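You operate a simulated robot arm through the tools that you are given. There is no shell and no other tool. Be economical: measure what you need, move in short steps, check, and stop when the job is done.

You run a simulated robot arm. Do the job below in one go: nothing can be reset, and whatever is moved stays where it is left.

JOB
Grease the latch slide under its cover.
Fine: purple brush back in its pot; cover and grease tin shut.

Only the result counts: the job must be done as asked and must still hold three seconds after the hand-in. Knocking over, shifting, dropping, spilling or breaking anything else fails it. Lids that push on must go on centred and level and be pressed home; caps that screw on are set level and turned clockwise until they are tight.

ROBOT AND FRAMES
A 7-joint arm with a two-finger parallel gripper, fixed in place. Base frame: the origin is at the foot of the arm, x ahead of it, y to its left, z up. Units: mm, degrees, N and s.
With the tool pointing down near the work surface it reaches from about 340 to 760 mm from the base axis. Its first joint turns from -115.0 to 115.0 degrees. Payload 3.91 kg.
The tool frame sits at the grasp point between the pads (the TCP): z along the fingers, y along the line on which they close. The tips reach 30 mm beyond it. Largest opening 110 mm; finger width 20, thickness 10; the body of the gripper, 48 by 112 mm, starts 55 mm behind the TCP.
Orientation is told as [roll, pitch, yaw] about the base's x, y, z axes, in that order, counted from this pose: with the fingers straight down and closing along the base's y, the tool's x points along the base's -x, its y along +y and its z along -z.

CONTROLS
- The arm moves only by the tool arm_command. Its argument "motion" is a list of rows, each a list of 3 entries, a list of its own where there are three numbers: the finger opening in mm, from 0 to 110, then the shift along the tool's x, y, z in units of 500 mm (1.0 is 500 mm), then the turn, a rotation vector about the tool's x, y, z in units of 120 degrees (1.0 is 120 degrees). In form: [[gripper, [x, y, z], [rx, ry, rz]], ...]. A call has 1 to 12 rows; each row is the pose to reach, as a shift and turn from the pose commanded when the call began, along the tool's axes at that moment. A call with a number of a shift or a turn outside -1 to 1 is refused whole. Rows are played at 5 a second. More than 50 mm and 8.6 degrees between two rows, or a gripper value outside its range, and nothing of the call is played. Where a pose cannot be reached the arm comes as near as it can. A force on the tool above 70 N (or 10 N above the force at the start of the call, whichever is more), or a blocked arm, ends the call early, and 0.2 s more pass. The fingers move at their own pace (about 108 mm/s each) and stop on an object; they squeeze with about 28 N. The grip force told is the motor's: it shows also when the fingers shut on nothing. Time passes only in rows, and 0.2 s behind the last, so rows that repeat a pose let the fingers close. It gives the time, the measured TCP pose, the force on the tool (base axes), the opening and the grip force at its end, in the units of the frame above (readings bear some noise).
- Cameras (640 x 400 px; columns grow to the right, rows downward): "scene" is fixed at [50.6, 499.2, 1557.1]; the picture's right is [-0.91, -0.41, 0.00], its down [-0.27, 0.59, -0.76] and it looks along [0.31, -0.69, -0.65] (base axes); focal length 214 px, centre (320, 200). "wrist" rides on the gripper at [72, 17, -103] in the tool frame; the picture's right is [-0.23, 0.97, 0.00], its down [-0.76, -0.18, -0.62] and it looks along [-0.61, -0.14, 0.78] (tool axes); focal length 222 px, centre (320, 200). There is no depth. A picture from a camera that has moved, and an enlarged one, comes with that camera's place and axes in the base frame and with its lens.
- capture(camera): a new picture of that camera. No time passes.
- raise_lower(by): slides the trunk up (or, below 0, down) by that many mm; the arm rides with it, the base frame stays. It gives what a move gives, with no picture.
- zoom(camera, box): a new picture of the part [left, top, right, bottom] of that camera's present view, enlarged. No time passes.
- job_done(): hands the job in; it is judged then, once.

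Go step by step. Nothing tells you positions but the pictures and the camera data: compare them with the known pose of the tool, close in by small moves and look again before you grip or let go. The budget is 120 turns and 64 pictures, counting those below and the enlarged ones. Unless the task says otherwise, let go and move clear before handing in, and close with one line.

The tools are called as a command line: name --argument value ..., lists and objects as JSON in quotes. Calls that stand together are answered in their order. arm_command: Moves the arm, as the interface text tells. Its arguments: {"type":"object","properties":{"motion":{"type":"array"}},"required":["motion"]} The other tools are called the same way: raise_lower (by) slides the trunk up or down; capture (camera) takes a picture; zoom (camera, box) takes an enlarged picture of a part of a camera's view; job_done () hands the job in.

At the start:

```text
clock: 0.0
position: [438.9, 56.4, 1372.7]
tcp_rot: [0.1, 0.1, 0.0]
contact_force: [0.4, -0.3, 0.1]
grip_width: 110.0
grip_force: 0.1
trunk travel left (down, up): [-825.0, 165.0]
```

scene: 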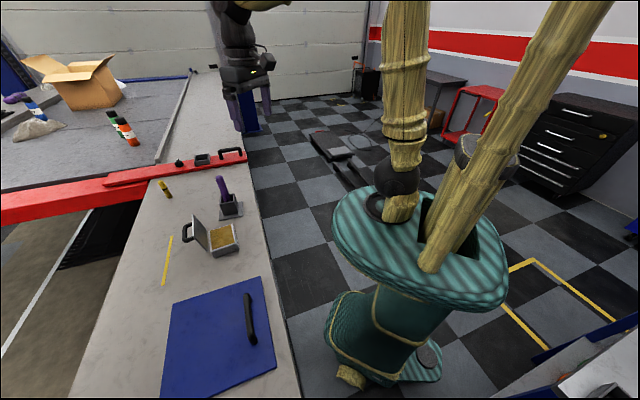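
wrist: 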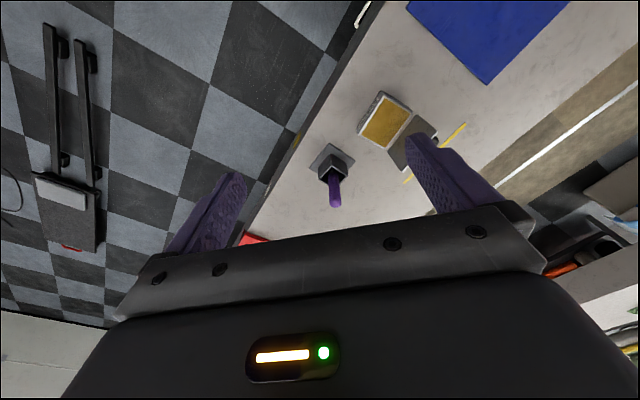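

I see a bench with a blue panel with a handle (probably the cover), an open hinged grease tin, and a purple brush in a pot. I'll zoom in for details first.

zoom --camera "scene" --box '[140, 130, 300, 270]'

zoom --camera "scene" --box '[120, 240, 320, 400]'

zoom --camera "wrist" --box '[280, 0, 600, 240]'

```text
2.86 times, centred on (220, 200) of scene
camera zoom: at [50.6, 499.2, 1557.1], right [-0.91, -0.41, 0.0], down [-0.27, 0.59, -0.76], along [0.31, -0.69, -0.65], focal length 613 px, centre (606, 200)
```

zoom: 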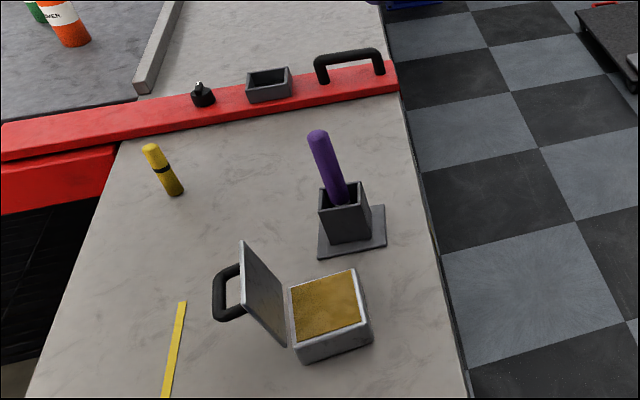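

```text
2.50 times, centred on (220, 320) of scene
camera zoom: at [50.6, 499.2, 1557.1], right [-0.91, -0.41, 0.0], down [-0.27, 0.59, -0.76], along [0.31, -0.69, -0.65], focal length 536 px, centre (570, -100)
```

zoom: 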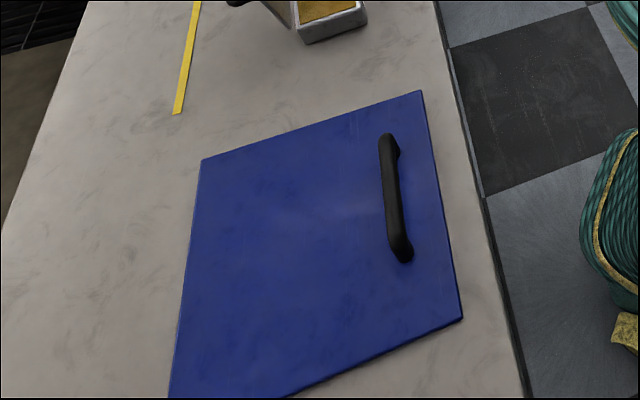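

```text
1.67 times, centred on (440, 120) of wrist
camera zoom: at [366.9, 73.0, 1475.3], right [0.23, 0.97, 0.0], down [0.76, -0.18, 0.62], along [0.61, -0.14, -0.78], focal length 370 px, centre (120, 333)
```

zoom: 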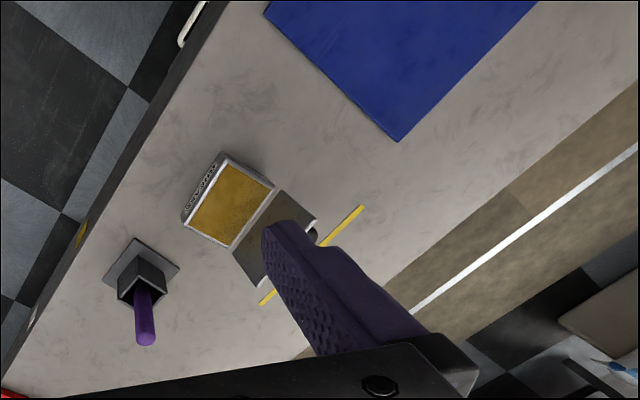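

The blue square cover (about 258 mm, rotated 45°, centre about (384, 420)) has its handle on the near edge. The tin is near (568, 199) and the pot near (680, 46). I'll bring the wrist camera over the cover to see how it's mounted.

arm_command --motion '[[110, [0.047, 0.056, 0.043], [0, 0, -0.047]], [110, [0.094, 0.112, 0.086], [0, 0, -0.094]], [110, [0.142, 0.168, 0.13], [0, 0, -0.141]], [110, [0.189, 0.224, 0.173], [0, 0, -0.188]], [110, [0.236, 0.28, 0.216], [0, 0, -0.234]], [110, [0.283, 0.336, 0.26], [0, 0, -0.281]], [110, [0.331, 0.392, 0.303], [0, 0, -0.328]], [110, [0.378, 0.448, 0.346], [0, 0, -0.375]], [110, [0.378, 0.448, 0.346], [0, 0, -0.375]]]'

capture --camera "wrist"

capture --camera "scene"

```text
clock: 2.0
position: [249.5, 281.1, 1197.0]
tcp_rot: [0.0, 0.0, 45.1]
contact_force: [-0.2, 0.8, 0.7]
grip_width: 110.1
grip_force: 0.0
trunk travel left (down, up): [-825.0, 165.0]
```

```text
58 pictures are left
camera wrist: at [187.3, 239.7, 1300.8], right [-0.53, 0.85, 0.0], down [0.66, 0.41, 0.62], along [0.53, 0.33, -0.78], focal length 222 px, centre (320, 200)
```

wrist: 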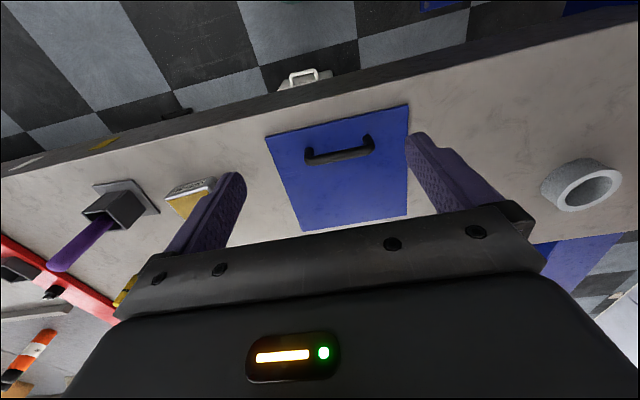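

```text
57 pictures are left
```

scene: 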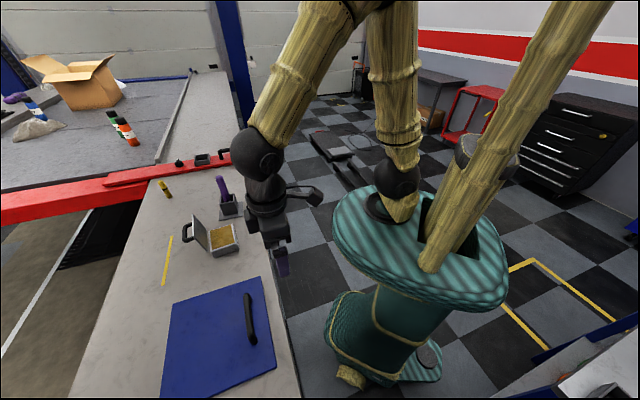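

The wrist view confirms the cover's corners; I'll look closer at its edges for a hinge.

zoom --camera "wrist" --box '[240, 90, 430, 240]'

zoom --camera "wrist" --box '[0, 140, 240, 300]'

```text
2.67 times, centred on (335, 165) of wrist
camera zoom: at [187.3, 239.7, 1300.8], right [-0.53, 0.85, 0.0], down [0.66, 0.41, 0.62], along [0.53, 0.33, -0.78], focal length 592 px, centre (280, 293)
```

zoom: 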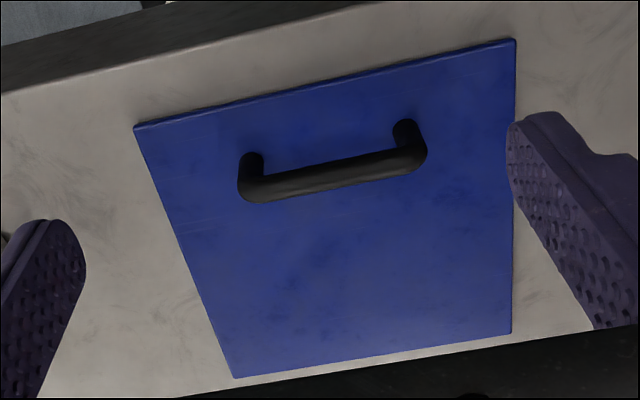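

```text
2.50 times, centred on (120, 220) of wrist
camera zoom: at [187.3, 239.7, 1300.8], right [-0.53, 0.85, 0.0], down [0.66, 0.41, 0.62], along [0.53, 0.33, -0.78], focal length 555 px, centre (820, 150)
```

zoom: 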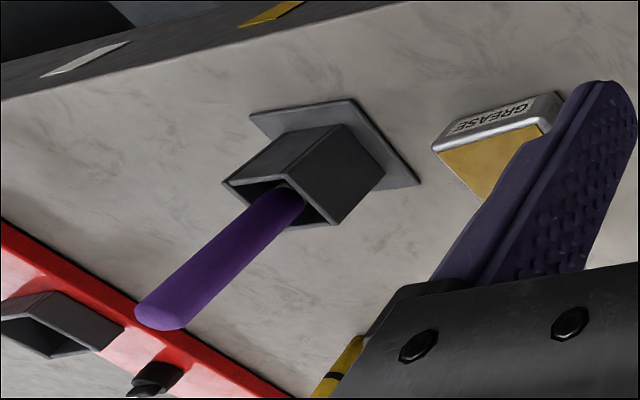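

The cover is a thin plate with a bar handle and no visible hinge hardware. I'll move above the bar with the fingers straddling it (yaw -45) and check.

arm_command --motion '[[60, [-0.021, 0.002, 0.032], [0, 0, 0.068]], [60, [-0.042, 0.004, 0.064], [0, 0, 0.136]], [60, [-0.062, 0.006, 0.097], [0, 0, 0.205]], [60, [-0.083, 0.008, 0.129], [0, 0, 0.273]], [60, [-0.104, 0.011, 0.161], [0, 0, 0.341]], [60, [-0.124, 0.013, 0.193], [0, 0, 0.409]], [60, [-0.145, 0.015, 0.225], [0, 0, 0.477]], [60, [-0.166, 0.017, 0.257], [0, 0, 0.545]], [60, [-0.187, 0.019, 0.29], [0, 0, 0.614]], [60, [-0.207, 0.021, 0.322], [0, 0, 0.682]], [60, [-0.228, 0.023, 0.354], [0, 0, 0.75]], [60, [-0.228, 0.023, 0.354], [0, 0, 0.75]]]'

capture --camera "wrist"

zoom --camera "scene" --box '[120, 220, 320, 400]'

```text
clock: 4.6
position: [322.0, 369.2, 1021.5]
tcp_rot: [0.0, 0.0, -45.2]
contact_force: [1.0, 0.7, 0.0]
grip_width: 59.8
grip_force: 0.0
trunk travel left (down, up): [-825.0, 165.0]
```

```text
54 pictures are left
camera wrist: at [283.1, 431.6, 1125.0], right [0.85, 0.53, 0.0], down [0.41, -0.67, 0.62], along [0.33, -0.53, -0.78], focal length 222 px, centre (320, 200)
```

wrist: 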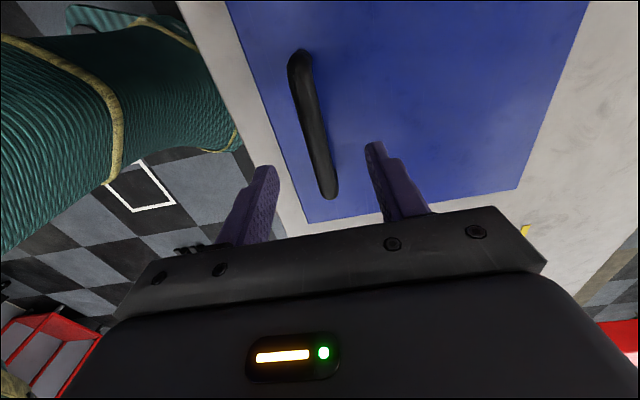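

```text
2.22 times, centred on (220, 310) of scene
camera zoom: at [50.6, 499.2, 1557.1], right [-0.91, -0.41, 0.0], down [-0.27, 0.59, -0.76], along [0.31, -0.69, -0.65], focal length 477 px, centre (542, -44)
```

zoom: 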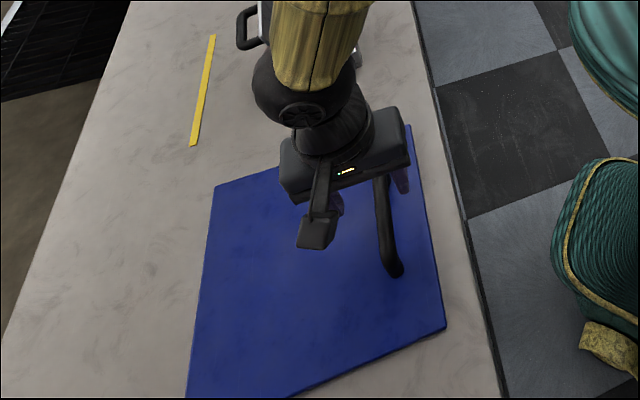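

The bar lies between the fingers, centred near (319, 367). I'll descend and look again.

arm_command --motion '[[60, [0, -0.006, 0.05], [0, 0, 0]], [60, [0, -0.006, 0.1], [0, 0, 0]], [60, [0, -0.006, 0.14], [0, 0, 0]], [60, [0, -0.006, 0.14], [0, 0, 0]]]'

capture --camera "wrist"

```text
clock: 5.6
position: [319.6, 368.0, 951.8]
tcp_rot: [-0.1, 0.0, -44.9]
contact_force: [-0.5, -0.1, 0.0]
grip_width: 60.0
grip_force: 0.0
trunk travel left (down, up): [-825.0, 165.0]
```

```text
52 pictures are left
camera wrist: at [280.7, 429.8, 1055.0], right [0.85, 0.53, 0.0], down [0.41, -0.66, 0.62], along [0.33, -0.53, -0.78], focal length 222 px, centre (320, 200)
```

wrist: 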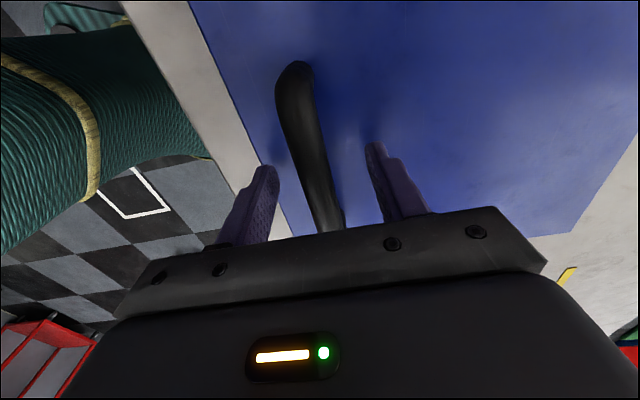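

The bar is between the fingers at about z = 945. I'll lower slightly, close, and do a small test lift.

arm_command --motion '[[60, [0, 0, 0.012], [0, 0, 0]], [10, [0, 0, 0.012], [0, 0, 0]], [0, [0, 0, 0.012], [0, 0, 0]], [0, [0, 0, 0.012], [0, 0, 0]], [0, [0, 0, 0.012], [0, 0, 0]]]'

arm_command --motion '[[0, [0, 0, -0.01], [0, 0, 0]], [0, [0, 0, -0.03], [0, 0, 0]], [0, [0, 0, -0.03], [0, 0, 0]]]'

zoom --camera "scene" --box '[120, 220, 320, 400]'

capture --camera "wrist"

```text
clock: 6.8
position: [317.6, 367.1, 945.7]
tcp_rot: [-0.1, 0.0, -45.0]
contact_force: [-1.5, -1.5, -1.5]
grip_width: 17.7
grip_force: 45.1
trunk travel left (down, up): [-825.0, 165.0]
```

```text
clock: 7.6
position: [320.6, 370.8, 960.5]
tcp_rot: [0.1, 0.1, -45.0]
contact_force: [4.3, 7.1, -4.8]
grip_width: 17.4
grip_force: 44.6
trunk travel left (down, up): [-825.0, 165.0]
```

```text
2.22 times, centred on (220, 310) of scene
camera zoom: at [50.6, 499.2, 1557.1], right [-0.91, -0.41, 0.0], down [-0.27, 0.59, -0.76], along [0.31, -0.69, -0.65], focal length 477 px, centre (542, -44)
```

zoom: 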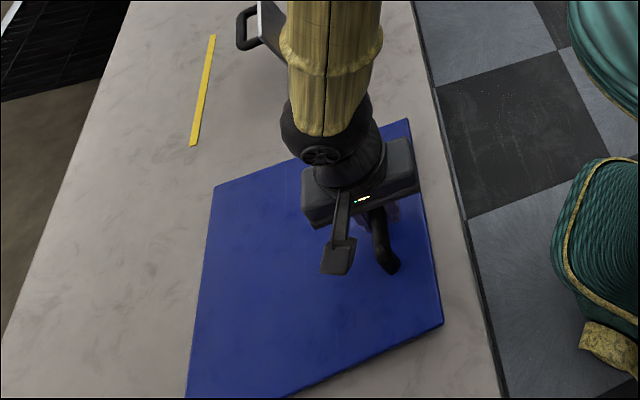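

```text
50 pictures are left
camera wrist: at [282.8, 432.0, 1064.1], right [0.85, 0.53, 0.0], down [0.41, -0.67, 0.62], along [0.33, -0.53, -0.78], focal length 222 px, centre (320, 200)
```

wrist: 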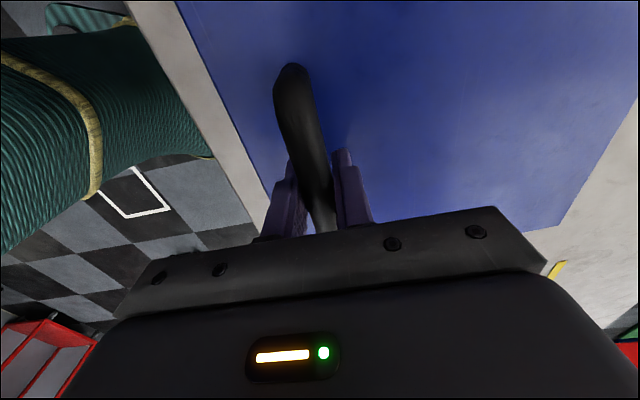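

The handle is gripped (17 mm bar), and the small lift drew the tool outward, which suggests a hinge at the far edge. I'll follow a 10° arc about that edge and look again.

arm_command --motion '[[0, [0, 0.01, -0.012], [-0.042, 0, 0]], [0, [0, 0.02, -0.044], [-0.083, 0, 0]], [0, [0, 0.02, -0.044], [-0.083, 0, 0]]]'

zoom --camera "scene" --box '[120, 220, 320, 400]'

```text
clock: 8.4
position: [326.3, 375.2, 981.7]
tcp_rot: [9.9, 0.0, -44.9]
contact_force: [-5.8, -4.3, -1.6]
grip_width: 17.5
grip_force: 45.5
trunk travel left (down, up): [-825.0, 165.0]
```

```text
2.22 times, centred on (220, 310) of scene
camera zoom: at [50.6, 499.2, 1557.1], right [-0.91, -0.41, 0.0], down [-0.27, 0.59, -0.76], along [0.31, -0.69, -0.65], focal length 477 px, centre (542, -44)
```

zoom: 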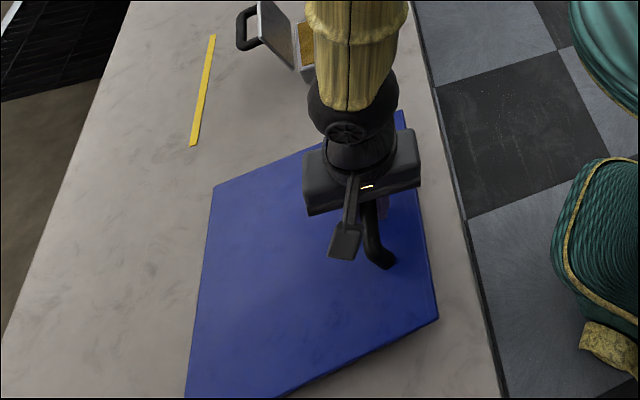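

The cover hinges at the far edge (near corners rose, far corner fixed). The bar has to roll in the fingers as it swings up, so I'll follow the arc to 50° while tilting the tool slightly with it.

arm_command --motion '[[0, [0, 0.035, -0.051], [0.042, 0, 0]], [0, [0, 0.077, -0.097], [0.083, 0, 0]], [0, [0, 0.125, -0.136], [0.125, 0, 0]], [0, [0, 0.177, -0.168], [0.167, 0, 0]], [0, [0, 0.234, -0.193], [0.208, 0, 0]], [0, [0, 0.234, -0.193], [0.208, 0, 0]]]'

capture --camera "scene"

capture --camera "wrist"

```text
clock: 9.8
position: [396.5, 444.3, 1097.8]
tcp_rot: [-15.0, -0.1, -45.1]
contact_force: [-0.9, -4.2, 3.7]
grip_width: 17.6
grip_force: 45.3
trunk travel left (down, up): [-825.0, 165.0]
```

```text
48 pictures are left
```

scene: 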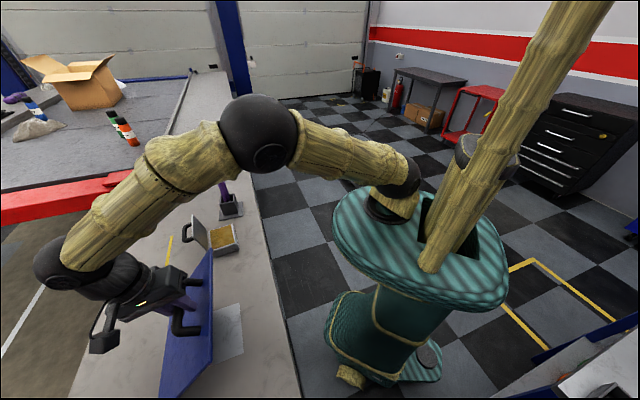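

```text
47 pictures are left
camera wrist: at [376.6, 525.5, 1193.1], right [0.83, 0.5, -0.25], down [0.53, -0.55, 0.65], along [0.19, -0.67, -0.72], focal length 222 px, centre (320, 200)
```

wrist: 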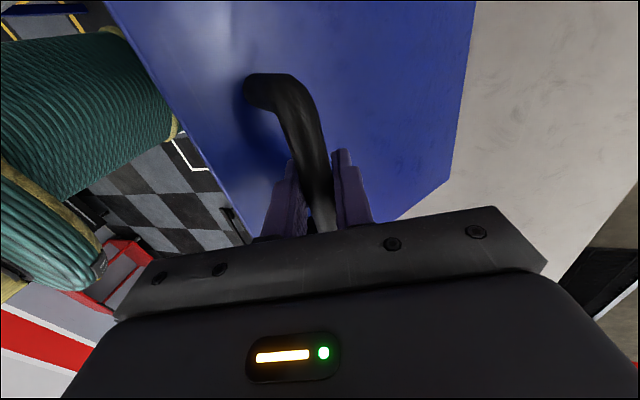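

The cover follows nicely and the latch recess is appearing beneath it. I'll continue the arc to 90°.

arm_command --motion '[[0, [0, 0.047, -0.04], [0.017, 0, 0]], [0, [0, 0.099, -0.074], [0.033, 0, 0]], [0, [0, 0.155, -0.099], [0.05, 0, 0]], [0, [0, 0.215, -0.117], [0.067, 0, 0]], [0, [0, 0.276, -0.126], [0.083, 0, 0]], [0, [0, 0.276, -0.126], [0.083, 0, 0]]]'

capture --camera "scene"

```text
clock: 11.2
position: [439.4, 484.5, 1118.2]
tcp_rot: [-25.1, 0.1, -44.9]
contact_force: [-18.8, 24.3, -17.3]
grip_width: 17.6
grip_force: 44.8
out of reach, approached as far as the arm can: row 3, 4, 5, 6
trunk travel left (down, up): [-825.0, 165.0]
```

```text
46 pictures are left
```

scene: 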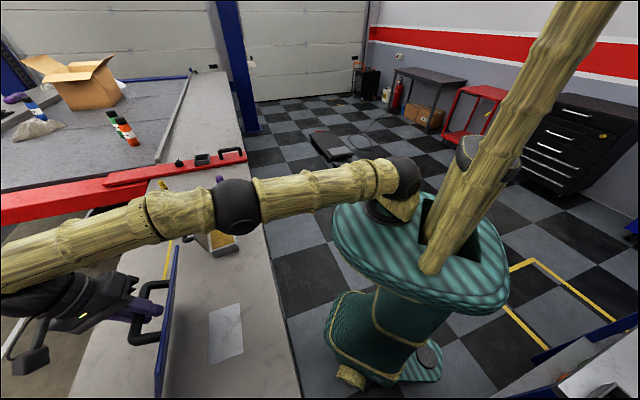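

The arm ran out of reach at about 66°. I'll check with a null row whether the commanded pose was kept at the reached one.

arm_command --motion '[[0, [0, 0, 0], [0, 0, 0]]]'

```text
clock: 11.6
position: [440.3, 482.8, 1118.1]
tcp_rot: [-25.2, 0.0, -44.8]
contact_force: [-20.2, 23.5, -17.8]
grip_width: 17.8
grip_force: 44.9
trunk travel left (down, up): [-825.0, 165.0]
```

The commanded pose equals the reached one, with a slight lateral bias. I'll straighten the tool to point down at this angle, which gains reach and unloads it.

arm_command --motion '[[0, [0.005, 0, 0], [-0.069, 0, 0]], [0, [0.01, 0, 0], [-0.138, 0, 0]], [0, [0.01, 0, 0], [-0.208, 0, 0]], [0, [0.01, 0, 0], [-0.208, 0, 0]]]'

```text
clock: 12.6
position: [438.8, 481.6, 1120.4]
tcp_rot: [0.0, -0.2, -44.9]
contact_force: [-3.5, -1.0, -6.9]
grip_width: 17.4
grip_force: 45.5
trunk travel left (down, up): [-825.0, 165.0]
```

The load is gone. I'll continue on toward 90° with the tool vertical.

arm_command --motion '[[0, [0, 0.023, -0.006], [0, 0, 0]], [0, [0, 0.046, -0.008], [0, 0, 0]], [0, [0, 0.069, -0.01], [0, 0, 0]], [0, [0, 0.092, -0.012], [0, 0, 0]], [0, [0, 0.115, -0.012], [0, 0, 0]], [0, [0, 0.138, -0.011], [0, 0, 0]], [0, [0, 0.138, -0.011], [0, 0, 0]]]'

```text
clock: 14.2
position: [489.2, 529.1, 1126.5]
tcp_rot: [0.1, -0.1, -45.1]
contact_force: [3.1, -3.5, 2.0]
grip_width: 17.5
grip_force: 45.0
trunk travel left (down, up): [-825.0, 165.0]
```

84° reached with low force. I'll continue to about 98°.

arm_command --motion '[[0, [0, 0.023, 0.002], [0, 0, 0]], [0, [0, 0.046, 0.006], [0, 0, 0]], [0, [0, 0.069, 0.011], [0, 0, 0]], [0, [0, 0.091, 0.017], [0, 0, 0]], [0, [0, 0.106, 0.021], [0, 0, 0]], [0, [0, 0.106, 0.021], [0, 0, 0]]]'

capture --camera "scene"

capture --camera "wrist"

```text
clock: 15.6
position: [500.8, 542.1, 1121.4]
tcp_rot: [0.6, 0.1, -44.9]
contact_force: [6.9, 6.6, 34.8]
grip_width: 18.0
grip_force: 44.6
out of reach, approached as far as the arm can: row 2, 3, 4, 5, 6
trunk travel left (down, up): [-825.0, 165.0]
```

```text
45 pictures are left
```

scene: 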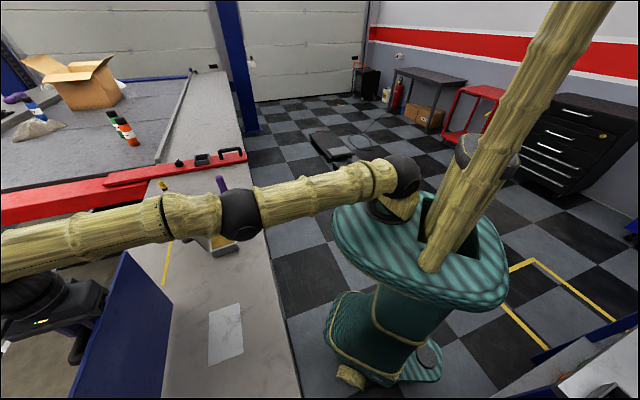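

```text
44 pictures are left
camera wrist: at [461.9, 603.6, 1223.9], right [0.85, 0.53, 0.01], down [0.41, -0.67, 0.62], along [0.33, -0.52, -0.78], focal length 222 px, centre (320, 200)
```

wrist: 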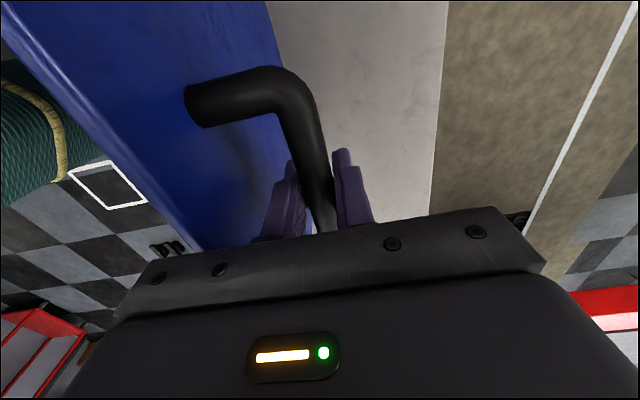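

The cover is at about 88°. I'll unload vertically, then open the fingers slightly around the bar to test whether it stays put.

arm_command --motion '[[0, [0, 0, -0.008], [0, 0, 0]], [30, [0, 0, -0.008], [0, 0, 0]], [30, [0, 0, -0.008], [0, 0, 0]], [30, [0, 0, -0.008], [0, 0, 0]], [30, [0, 0, -0.008], [0, 0, 0]]]'

capture --camera "wrist"

```text
clock: 16.8
position: [503.8, 541.4, 1117.0]
tcp_rot: [0.0, 0.1, -44.9]
contact_force: [-0.7, 0.4, -0.3]
grip_width: 30.0
grip_force: 0.0
trunk travel left (down, up): [-825.0, 165.0]
```

```text
43 pictures are left
camera wrist: at [465.3, 603.8, 1220.1], right [0.85, 0.53, 0.0], down [0.41, -0.66, 0.62], along [0.33, -0.53, -0.78], focal length 222 px, centre (320, 200)
```

wrist: 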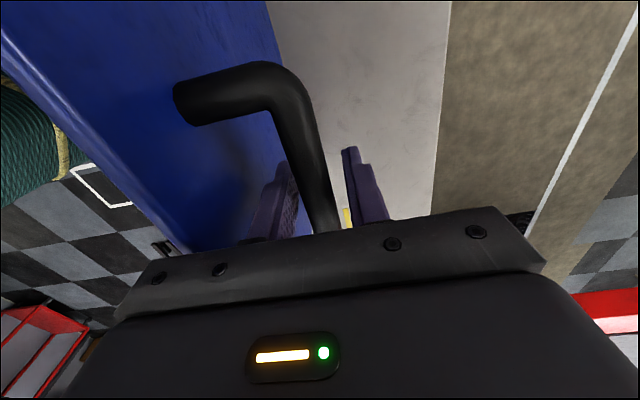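

The cover stays by itself with zero contact force. I'll raise the trunk to pull the fingers straight up off the handle.

raise_lower --by 40

capture --camera "wrist"

```text
clock: 17.6
position: [503.5, 541.6, 1157.1]
tcp_rot: [0.0, 0.0, -45.0]
contact_force: [0.8, 0.1, 0.1]
grip_width: 30.0
grip_force: 0.0
trunk travel left (down, up): [-865.0, 125.0]
```

```text
42 pictures are left
camera wrist: at [465.0, 603.8, 1260.1], right [0.85, 0.53, 0.0], down [0.41, -0.66, 0.62], along [0.33, -0.53, -0.78], focal length 222 px, centre (320, 200)
```

wrist: 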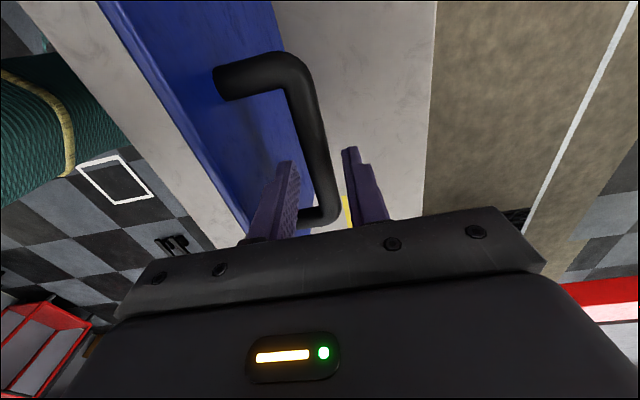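

The fingers are clear of the bar, and the cover stands. I'll raise 80 more, then retract toward the robot to look at the latch slide.

raise_lower --by 80

arm_command --motion '[[30, [0, -0.08, 0], [0, 0, -0.06]], [30, [0, -0.16, 0], [0, 0, -0.12]], [30, [0, -0.24, 0], [0, 0, -0.18]], [30, [0, -0.32, 0], [0, 0, -0.24]], [30, [0, -0.4, 0], [0, 0, -0.3]], [30, [0, -0.48, 0], [0, 0, -0.36]], [30, [0, -0.54, 0], [0, 0, -0.42]], [30, [0, -0.6, 0], [0, 0, -0.48]], [30, [0, -0.66, 0], [0, 0, -0.54]], [30, [0, -0.7, 0], [0, 0, -0.6]], [30, [0, -0.7, 0], [0, 0, -0.67]], [30, [0, -0.7, 0], [0, 0, -0.74]]]'

capture --camera "wrist"

capture --camera "scene"

```text
clock: 18.8
position: [503.2, 541.6, 1236.9]
tcp_rot: [0.1, 0.0, -45.0]
contact_force: [-0.8, -0.3, -0.6]
grip_width: 30.1
grip_force: 0.1
trunk travel left (down, up): [-945.0, 45.0]
```

```text
clock: 21.4
position: [257.5, 294.9, 1236.7]
tcp_rot: [-0.1, 0.0, 43.9]
contact_force: [-0.4, 0.0, 0.1]
grip_width: 30.2
grip_force: 0.0
trunk travel left (down, up): [-945.0, 45.0]
```

```text
41 pictures are left
camera wrist: at [193.1, 254.6, 1340.3], right [-0.51, 0.86, 0.0], down [0.67, 0.4, 0.62], along [0.54, 0.32, -0.78], focal length 222 px, centre (320, 200)
```

wrist: 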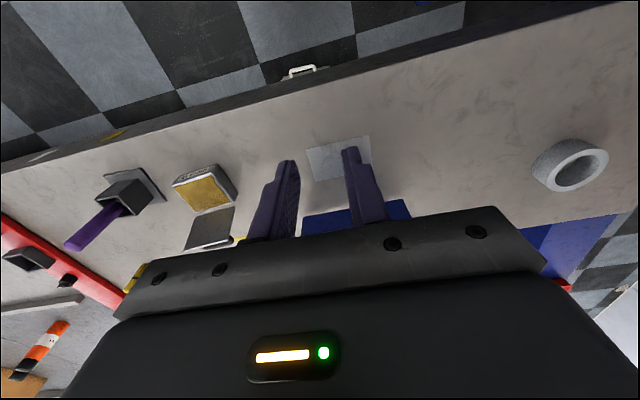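

```text
40 pictures are left
```

scene: 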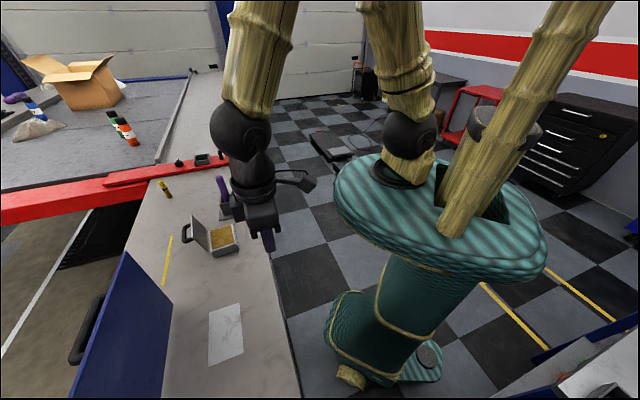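

The cover stands open and the latch slide is the pale plate around (369, 418), about 138 x 87 mm. Next is the brush: I'll zoom in from both cameras.

zoom --camera "scene" --box '[170, 160, 270, 270]'

zoom --camera "wrist" --box '[50, 150, 250, 275]'

zoom --camera "scene" --box '[170, 280, 290, 380]'

```text
3.64 times, centred on (220, 215) of scene
camera zoom: at [50.6, 499.2, 1557.1], right [-0.91, -0.41, 0.0], down [-0.27, 0.59, -0.76], along [0.31, -0.69, -0.65], focal length 780 px, centre (684, 146)
```

zoom: 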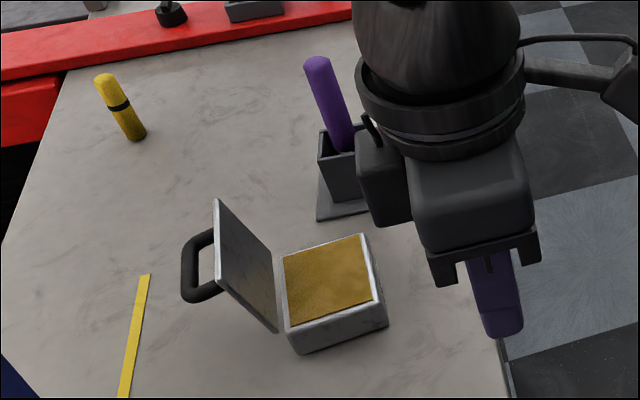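

```text
3.20 times, centred on (150, 212) of wrist
camera zoom: at [193.1, 254.6, 1340.3], right [-0.51, 0.86, 0.0], down [0.67, 0.4, 0.62], along [0.54, 0.32, -0.78], focal length 711 px, centre (864, 160)
```

zoom: 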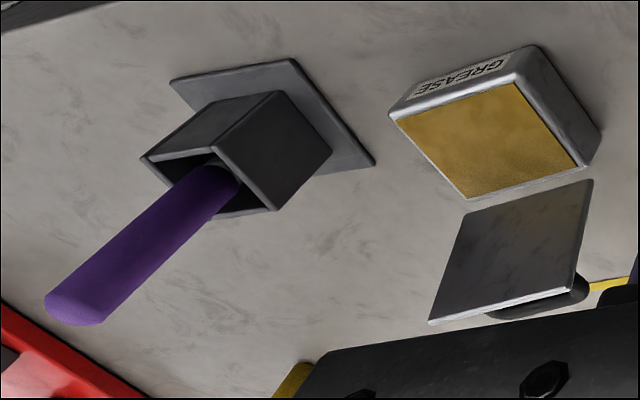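

```text
4.00 times, centred on (230, 330) of scene
camera zoom: at [50.6, 499.2, 1557.1], right [-0.91, -0.41, 0.0], down [-0.27, 0.59, -0.76], along [0.31, -0.69, -0.65], focal length 858 px, centre (680, -320)
```

zoom: 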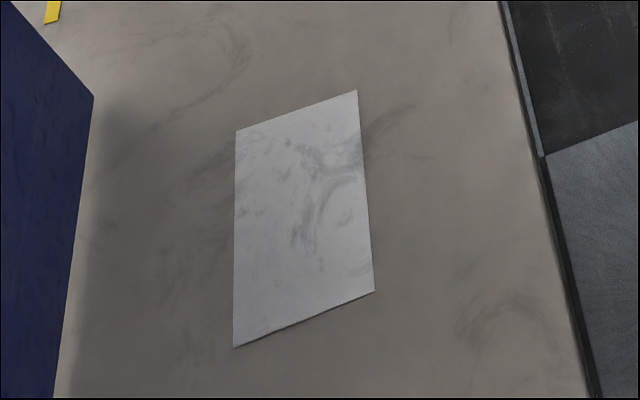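

Triangulated: the brush top is at about (688, 35, 1081) and it leaves the pot at about (709, 26, 952), so it leans about 10°. I'll move toward it at safe height with yaw 0.

arm_command --motion '[[70, [-0.012, -0.084, 0], [0, 0, 0.041]], [70, [-0.024, -0.168, 0], [0, 0, 0.081]], [70, [-0.037, -0.253, 0], [0, 0, 0.122]], [70, [-0.049, -0.337, 0], [0, 0, 0.163]], [70, [-0.061, -0.421, 0], [0, 0, 0.203]], [70, [-0.073, -0.505, 0], [0, 0, 0.244]], [70, [-0.086, -0.59, 0], [0, 0, 0.285]], [70, [-0.098, -0.674, 0], [0, 0, 0.325]], [70, [-0.11, -0.758, 0], [0, 0, 0.366]], [70, [-0.11, -0.758, 0], [0, 0, 0.366]]]'

raise_lower --by -50

capture --camera "wrist"

```text
clock: 23.6
position: [554.1, 58.5, 1239.4]
tcp_rot: [0.0, 0.0, -0.2]
contact_force: [-0.4, 0.6, 0.6]
grip_width: 70.1
grip_force: 0.1
trunk travel left (down, up): [-945.0, 45.0]
```

```text
clock: 24.5
position: [554.7, 58.3, 1188.7]
tcp_rot: [0.1, 0.1, -0.1]
contact_force: [0.6, -0.2, 0.2]
grip_width: 69.9
grip_force: 0.0
trunk travel left (down, up): [-895.0, 95.0]
```

```text
36 pictures are left
camera wrist: at [483.4, 74.5, 1291.5], right [0.23, 0.97, 0.0], down [0.76, -0.18, 0.62], along [0.61, -0.14, -0.78], focal length 222 px, centre (320, 200)
```

wrist: 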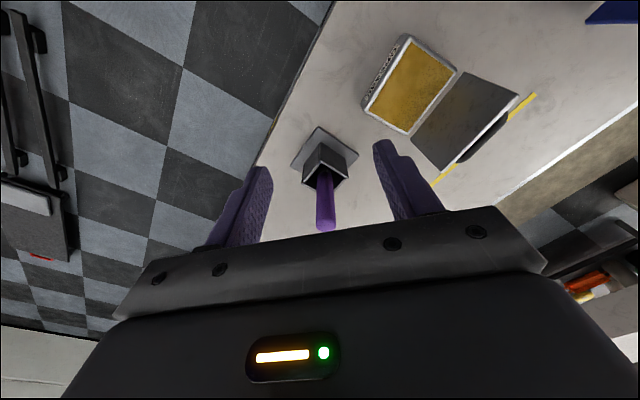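

From this view the brush is in fact vertical at about (692, 34). I'll move above it at tip clearance and check alignment.

arm_command --motion '[[70, [-0.069, -0.012, 0.029], [0, 0, 0]], [70, [-0.137, -0.024, 0.058], [0, 0, 0]], [70, [-0.206, -0.036, 0.087], [0, 0, 0]], [70, [-0.274, -0.048, 0.116], [0, 0, 0]], [70, [-0.274, -0.048, 0.116], [0, 0, 0]]]'

capture --camera "wrist"

zoom --camera "scene" --box '[150, 100, 310, 270]'

```text
clock: 25.7
position: [689.6, 33.6, 1128.0]
tcp_rot: [-0.1, 0.0, -0.1]
contact_force: [-0.5, -0.5, 0.2]
grip_width: 70.0
grip_force: 0.1
trunk travel left (down, up): [-895.0, 95.0]
```

```text
35 pictures are left
camera wrist: at [617.9, 50.9, 1231.3], right [0.23, 0.97, 0.0], down [0.76, -0.18, 0.62], along [0.61, -0.14, -0.78], focal length 222 px, centre (320, 200)
```

wrist: 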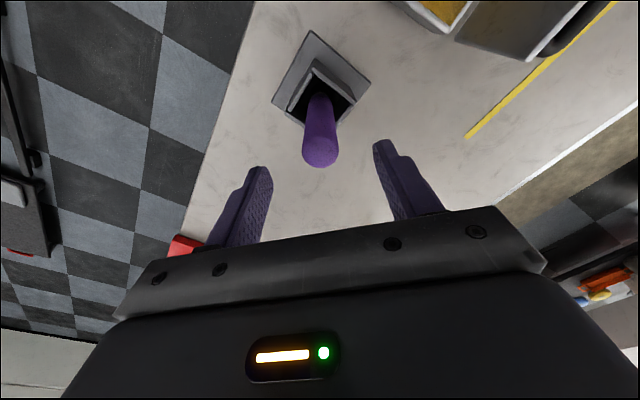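

```text
2.35 times, centred on (230, 185) of scene
camera zoom: at [50.6, 499.2, 1557.1], right [-0.91, -0.41, 0.0], down [-0.27, 0.59, -0.76], along [0.31, -0.69, -0.65], focal length 505 px, centre (532, 235)
```

zoom: 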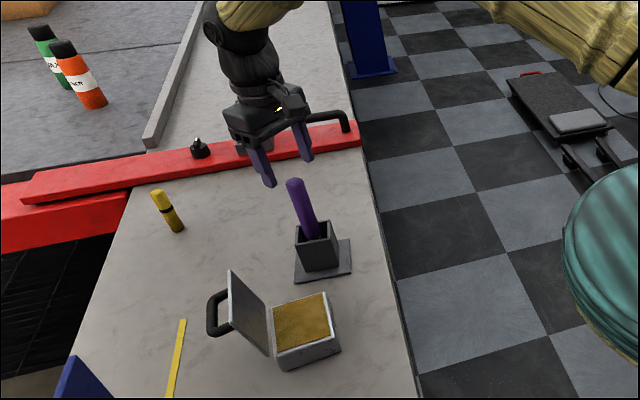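

The brush is aligned under the TCP. I'll descend to about z = 1033 and close.

arm_command --motion '[[70, [-0.005, 0, 0.065], [0, 0, 0]], [70, [-0.005, 0, 0.13], [0, 0, 0]], [70, [-0.005, 0, 0.19], [0, 0, 0]], [70, [-0.005, 0, 0.19], [0, 0, 0]]]'

capture --camera "wrist"

```text
clock: 26.7
position: [692.3, 32.0, 1033.7]
tcp_rot: [0.0, -0.2, -0.2]
contact_force: [-0.9, 0.2, -0.3]
grip_width: 69.9
grip_force: 0.2
trunk travel left (down, up): [-895.0, 95.0]
```

```text
33 pictures are left
camera wrist: at [621.0, 47.5, 1136.7], right [0.23, 0.97, 0.0], down [0.76, -0.18, 0.62], along [0.61, -0.14, -0.78], focal length 222 px, centre (320, 200)
```

wrist: 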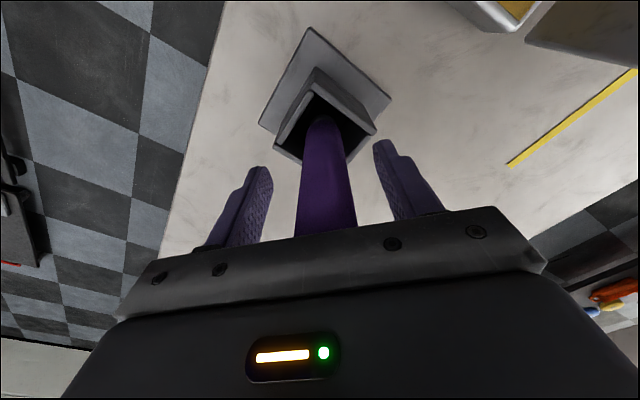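

Well centred. Close on the handle.

arm_command --motion '[[40, [0, 0.003, 0], [0, 0, 0]], [25, [0, 0.003, 0], [0, 0, 0]], [0, [0, 0.003, 0], [0, 0, 0]], [0, [0, 0.003, 0], [0, 0, 0]], [0, [0, 0.003, 0], [0, 0, 0]]]'

raise_lower --by 20

capture --camera "wrist"

```text
clock: 27.9
position: [694.4, 34.6, 1032.7]
tcp_rot: [0.1, 0.0, -0.1]
contact_force: [-0.6, 0.0, 0.7]
grip_width: 26.5
grip_force: 28.4
trunk travel left (down, up): [-895.0, 95.0]
```

```text
clock: 28.6
position: [693.7, 34.3, 1052.6]
tcp_rot: [0.0, -0.1, -0.1]
contact_force: [-0.1, -0.1, -0.6]
grip_width: 26.5
grip_force: 28.2
trunk travel left (down, up): [-915.0, 75.0]
```

```text
32 pictures are left
camera wrist: at [622.6, 49.9, 1157.3], right [0.23, 0.97, 0.0], down [0.76, -0.18, 0.62], along [0.61, -0.14, -0.78], focal length 222 px, centre (320, 200)
```

wrist: 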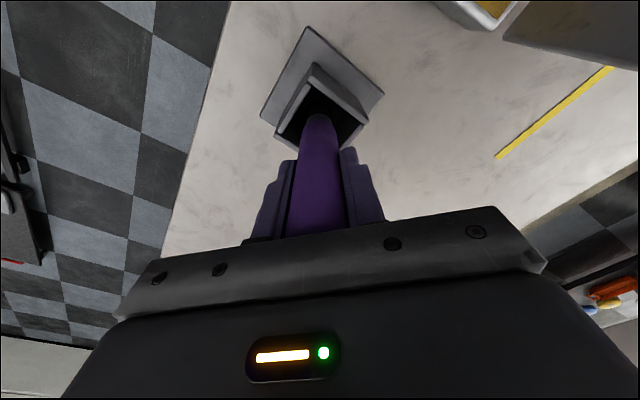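

The brush is held (grasp pose: TCP (694, 34, 1033)). I'll lift it clear and look at the bristles.

arm_command --motion '[[0, [0, 0, -0.06], [0, 0, 0]], [0, [0, 0, -0.12], [0, 0, 0]], [0, [0, 0, -0.18], [0, 0, 0]], [0, [0, 0, -0.24], [0, 0, 0]], [0, [0, 0, -0.24], [0, 0, 0]]]'

zoom --camera "scene" --box '[150, 80, 310, 270]'

capture --camera "wrist"

```text
clock: 29.8
position: [693.6, 35.2, 1173.8]
tcp_rot: [0.0, 0.0, -0.1]
contact_force: [-0.2, -0.8, -0.9]
grip_width: 26.2
grip_force: 27.9
trunk travel left (down, up): [-915.0, 75.0]
```

```text
2.11 times, centred on (230, 175) of scene
camera zoom: at [50.6, 499.2, 1557.1], right [-0.91, -0.41, 0.0], down [-0.27, 0.59, -0.76], along [0.31, -0.69, -0.65], focal length 452 px, centre (510, 253)
```

zoom: 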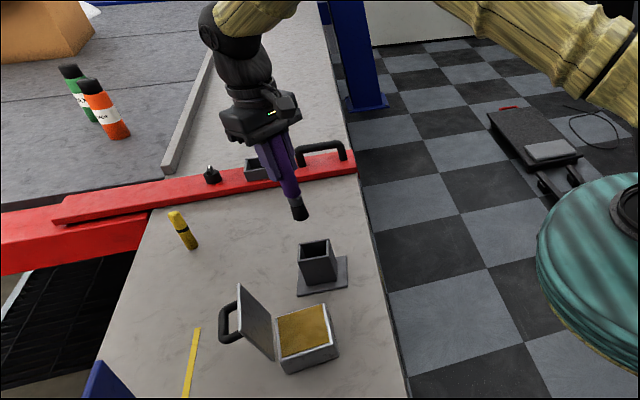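

```text
30 pictures are left
camera wrist: at [621.6, 50.8, 1276.7], right [0.23, 0.97, 0.0], down [0.76, -0.18, 0.62], along [0.61, -0.14, -0.78], focal length 222 px, centre (320, 200)
```

wrist: 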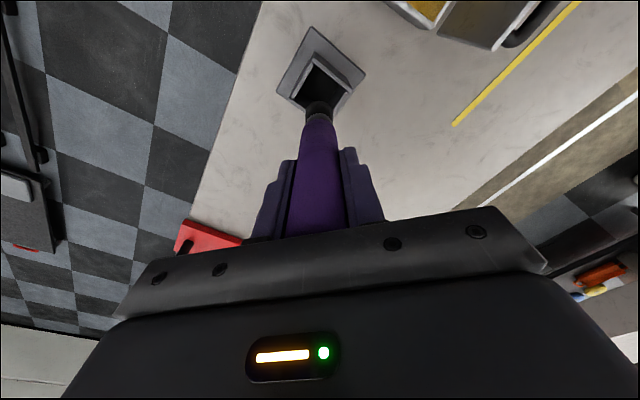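

The brush tip is about 128 mm below the TCP. The grease centre is at about (589, 182, 940), so I'll move above it and look.

arm_command --motion '[[0, [0.042, 0.059, 0], [0, 0, 0]], [0, [0.084, 0.118, 0], [0, 0, 0]], [0, [0.126, 0.177, 0], [0, 0, 0]], [0, [0.168, 0.235, 0], [0, 0, 0]], [0, [0.209, 0.294, 0], [0, 0, 0]], [0, [0.209, 0.294, 0.06], [0, 0, 0]], [0, [0.209, 0.294, 0.1], [0, 0, 0]], [0, [0.209, 0.294, 0.1], [0, 0, 0]]]'

zoom --camera "scene" --box '[150, 130, 310, 270]'

capture --camera "wrist"

```text
clock: 31.6
position: [591.1, 181.7, 1124.6]
tcp_rot: [-0.1, 0.0, 0.0]
contact_force: [-0.4, -0.4, 0.3]
grip_width: 26.4
grip_force: 28.0
trunk travel left (down, up): [-915.0, 75.0]
```

```text
2.86 times, centred on (230, 200) of scene
camera zoom: at [50.6, 499.2, 1557.1], right [-0.91, -0.41, 0.0], down [-0.27, 0.59, -0.76], along [0.31, -0.69, -0.65], focal length 613 px, centre (577, 200)
```

zoom: 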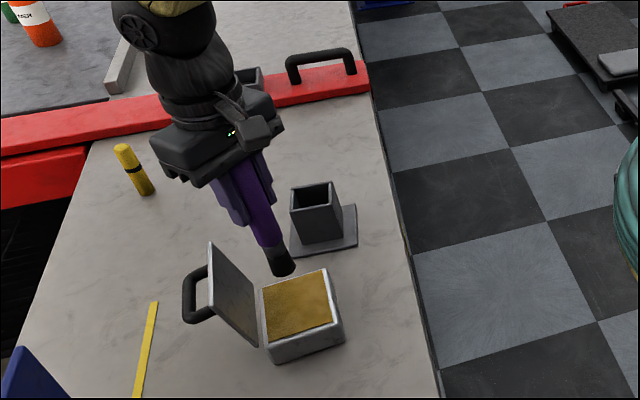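

```text
28 pictures are left
camera wrist: at [519.1, 196.8, 1228.1], right [0.23, 0.97, 0.0], down [0.76, -0.18, 0.62], along [0.61, -0.14, -0.78], focal length 222 px, centre (320, 200)
```

wrist: 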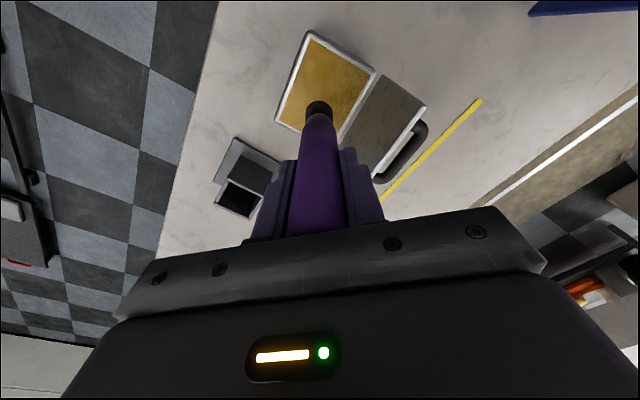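

The tip is over the grease, within the tin's edges. I'll descend, shifting 8 mm toward the robot to centre it.

arm_command --motion '[[0, [0.016, 0, 0.04], [0, 0, 0]], [0, [0.016, 0, 0.08], [0, 0, 0]], [0, [0.016, 0, 0.1], [0, 0, 0]], [0, [0.016, 0, 0.11], [0, 0, 0]], [0, [0.016, 0, 0.11], [0, 0, 0]]]'

zoom --camera "scene" --box '[170, 170, 290, 270]'

```text
clock: 32.8
position: [581.7, 181.5, 1068.7]
tcp_rot: [0.0, 0.0, -0.1]
contact_force: [0.2, 0.7, -0.7]
grip_width: 26.5
grip_force: 28.2
trunk travel left (down, up): [-915.0, 75.0]
```

```text
4.00 times, centred on (230, 220) of scene
camera zoom: at [50.6, 499.2, 1557.1], right [-0.91, -0.41, 0.0], down [-0.27, 0.59, -0.76], along [0.31, -0.69, -0.65], focal length 858 px, centre (680, 120)
```

zoom: 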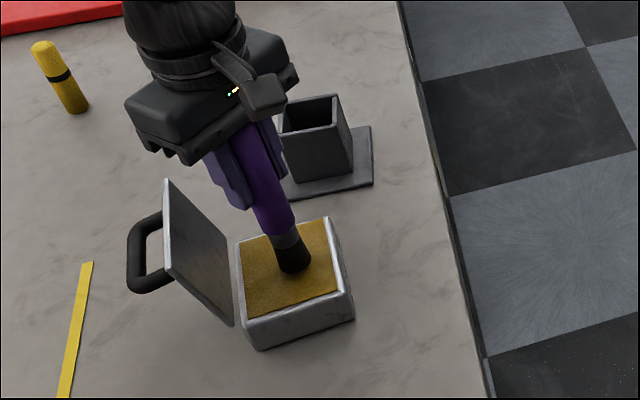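

The tip is just about at the grease surface. I'll lower gently in small steps.

arm_command --motion '[[0, [0, 0, 0.008], [0, 0, 0]], [0, [0, 0, 0.016], [0, 0, 0]], [0, [0, 0, 0.016], [0, 0, 0]]]'

zoom --camera "scene" --box '[200, 190, 270, 260]'

```text
clock: 33.6
position: [582.0, 180.2, 1062.2]
tcp_rot: [0.0, -0.1, -0.1]
contact_force: [-0.6, 0.5, 7.0]
grip_width: 26.5
grip_force: 27.8
trunk travel left (down, up): [-915.0, 75.0]
```

```text
5.71 times, centred on (235, 225) of scene
camera zoom: at [50.6, 499.2, 1557.1], right [-0.91, -0.41, 0.0], down [-0.27, 0.59, -0.76], along [0.31, -0.69, -0.65], focal length 1226 px, centre (806, 57)
```

zoom: 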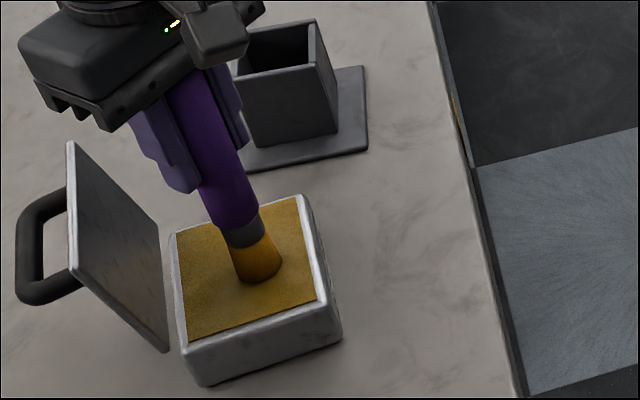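

The bristles are loaded with grease (contact about 7 N). I'll lift and carry it over the latch slide, turning to yaw 45.

arm_command --motion '[[0, [0, 0, -0.08], [0, 0, 0]], [0, [0, 0, -0.16], [0, 0, 0]], [0, [0, 0, -0.22], [0, 0, 0]], [0, [0.055, 0.051, -0.22], [0, 0, -0.054]], [0, [0.11, 0.102, -0.22], [0, 0, -0.107]], [0, [0.166, 0.153, -0.22], [0, 0, -0.161]], [0, [0.222, 0.204, -0.22], [0, 0, -0.214]], [0, [0.277, 0.256, -0.22], [0, 0, -0.268]], [0, [0.333, 0.307, -0.22], [0, 0, -0.321]], [0, [0.388, 0.358, -0.22], [0, 0, -0.375]], [0, [0.388, 0.358, -0.22], [0, 0, -0.375]]]'

arm_command --motion '[[0, [0, 0, 0.08], [0, 0, 0]], [0, [0, 0, 0.16], [0, 0, 0]], [0, [0, 0, 0.24], [0, 0, 0]], [0, [0, 0, 0.24], [0, 0, 0]]]'

zoom --camera "scene" --box '[150, 230, 310, 390]'

```text
clock: 36.0
position: [389.2, 359.4, 1173.7]
tcp_rot: [0.0, 0.0, 44.9]
contact_force: [0.8, -0.2, 0.5]
grip_width: 26.0
grip_force: 27.8
trunk travel left (down, up): [-915.0, 75.0]
```

```text
clock: 37.0
position: [388.2, 359.0, 1052.6]
tcp_rot: [0.0, -0.1, 44.8]
contact_force: [-0.3, -0.8, 0.5]
grip_width: 26.1
grip_force: 27.9
trunk travel left (down, up): [-915.0, 75.0]
```

```text
2.50 times, centred on (230, 310) of scene
camera zoom: at [50.6, 499.2, 1557.1], right [-0.91, -0.41, 0.0], down [-0.27, 0.59, -0.76], along [0.31, -0.69, -0.65], focal length 536 px, centre (545, -75)
```

zoom: 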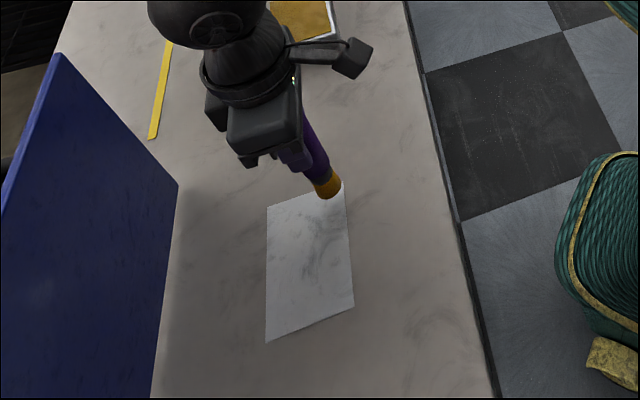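

The tip is about 20 mm above the near corner of the plate. I'll lower to contact.

arm_command --motion '[[0, [0, 0, 0.026], [0, 0, 0]], [0, [0, 0, 0.036], [0, 0, 0]], [0, [0, 0, 0.042], [0, 0, 0]], [0, [0, 0, 0.046], [0, 0, 0]], [0, [0, 0, 0.046], [0, 0, 0]]]'

```text
clock: 38.2
position: [388.7, 360.3, 1028.7]
tcp_rot: [0.0, 0.0, 45.0]
contact_force: [-0.5, 0.0, -0.4]
grip_width: 26.2
grip_force: 28.2
trunk travel left (down, up): [-915.0, 75.0]
```

arm_command --motion '[[0, [0, 0, 0.004], [0, 0, 0]], [0, [0, 0, 0.008], [0, 0, 0]], [0, [0, 0, 0.012], [0, 0, 0]], [0, [0, 0, 0.012], [0, 0, 0]]]'

zoom --camera "scene" --box '[190, 270, 270, 350]'

```text
clock: 39.2
position: [388.1, 360.7, 1022.2]
tcp_rot: [0.0, -0.1, 44.9]
contact_force: [-0.6, 0.1, 4.0]
grip_width: 26.1
grip_force: 27.4
trunk travel left (down, up): [-915.0, 75.0]
```

```text
5.00 times, centred on (230, 310) of scene
camera zoom: at [50.6, 499.2, 1557.1], right [-0.91, -0.41, 0.0], down [-0.27, 0.59, -0.76], along [0.31, -0.69, -0.65], focal length 1072 px, centre (770, -350)
```

zoom: 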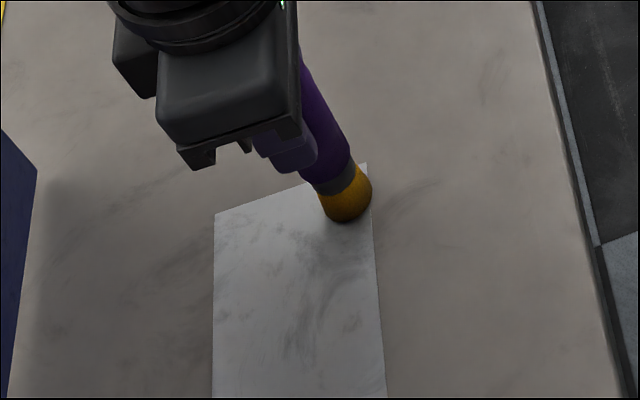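

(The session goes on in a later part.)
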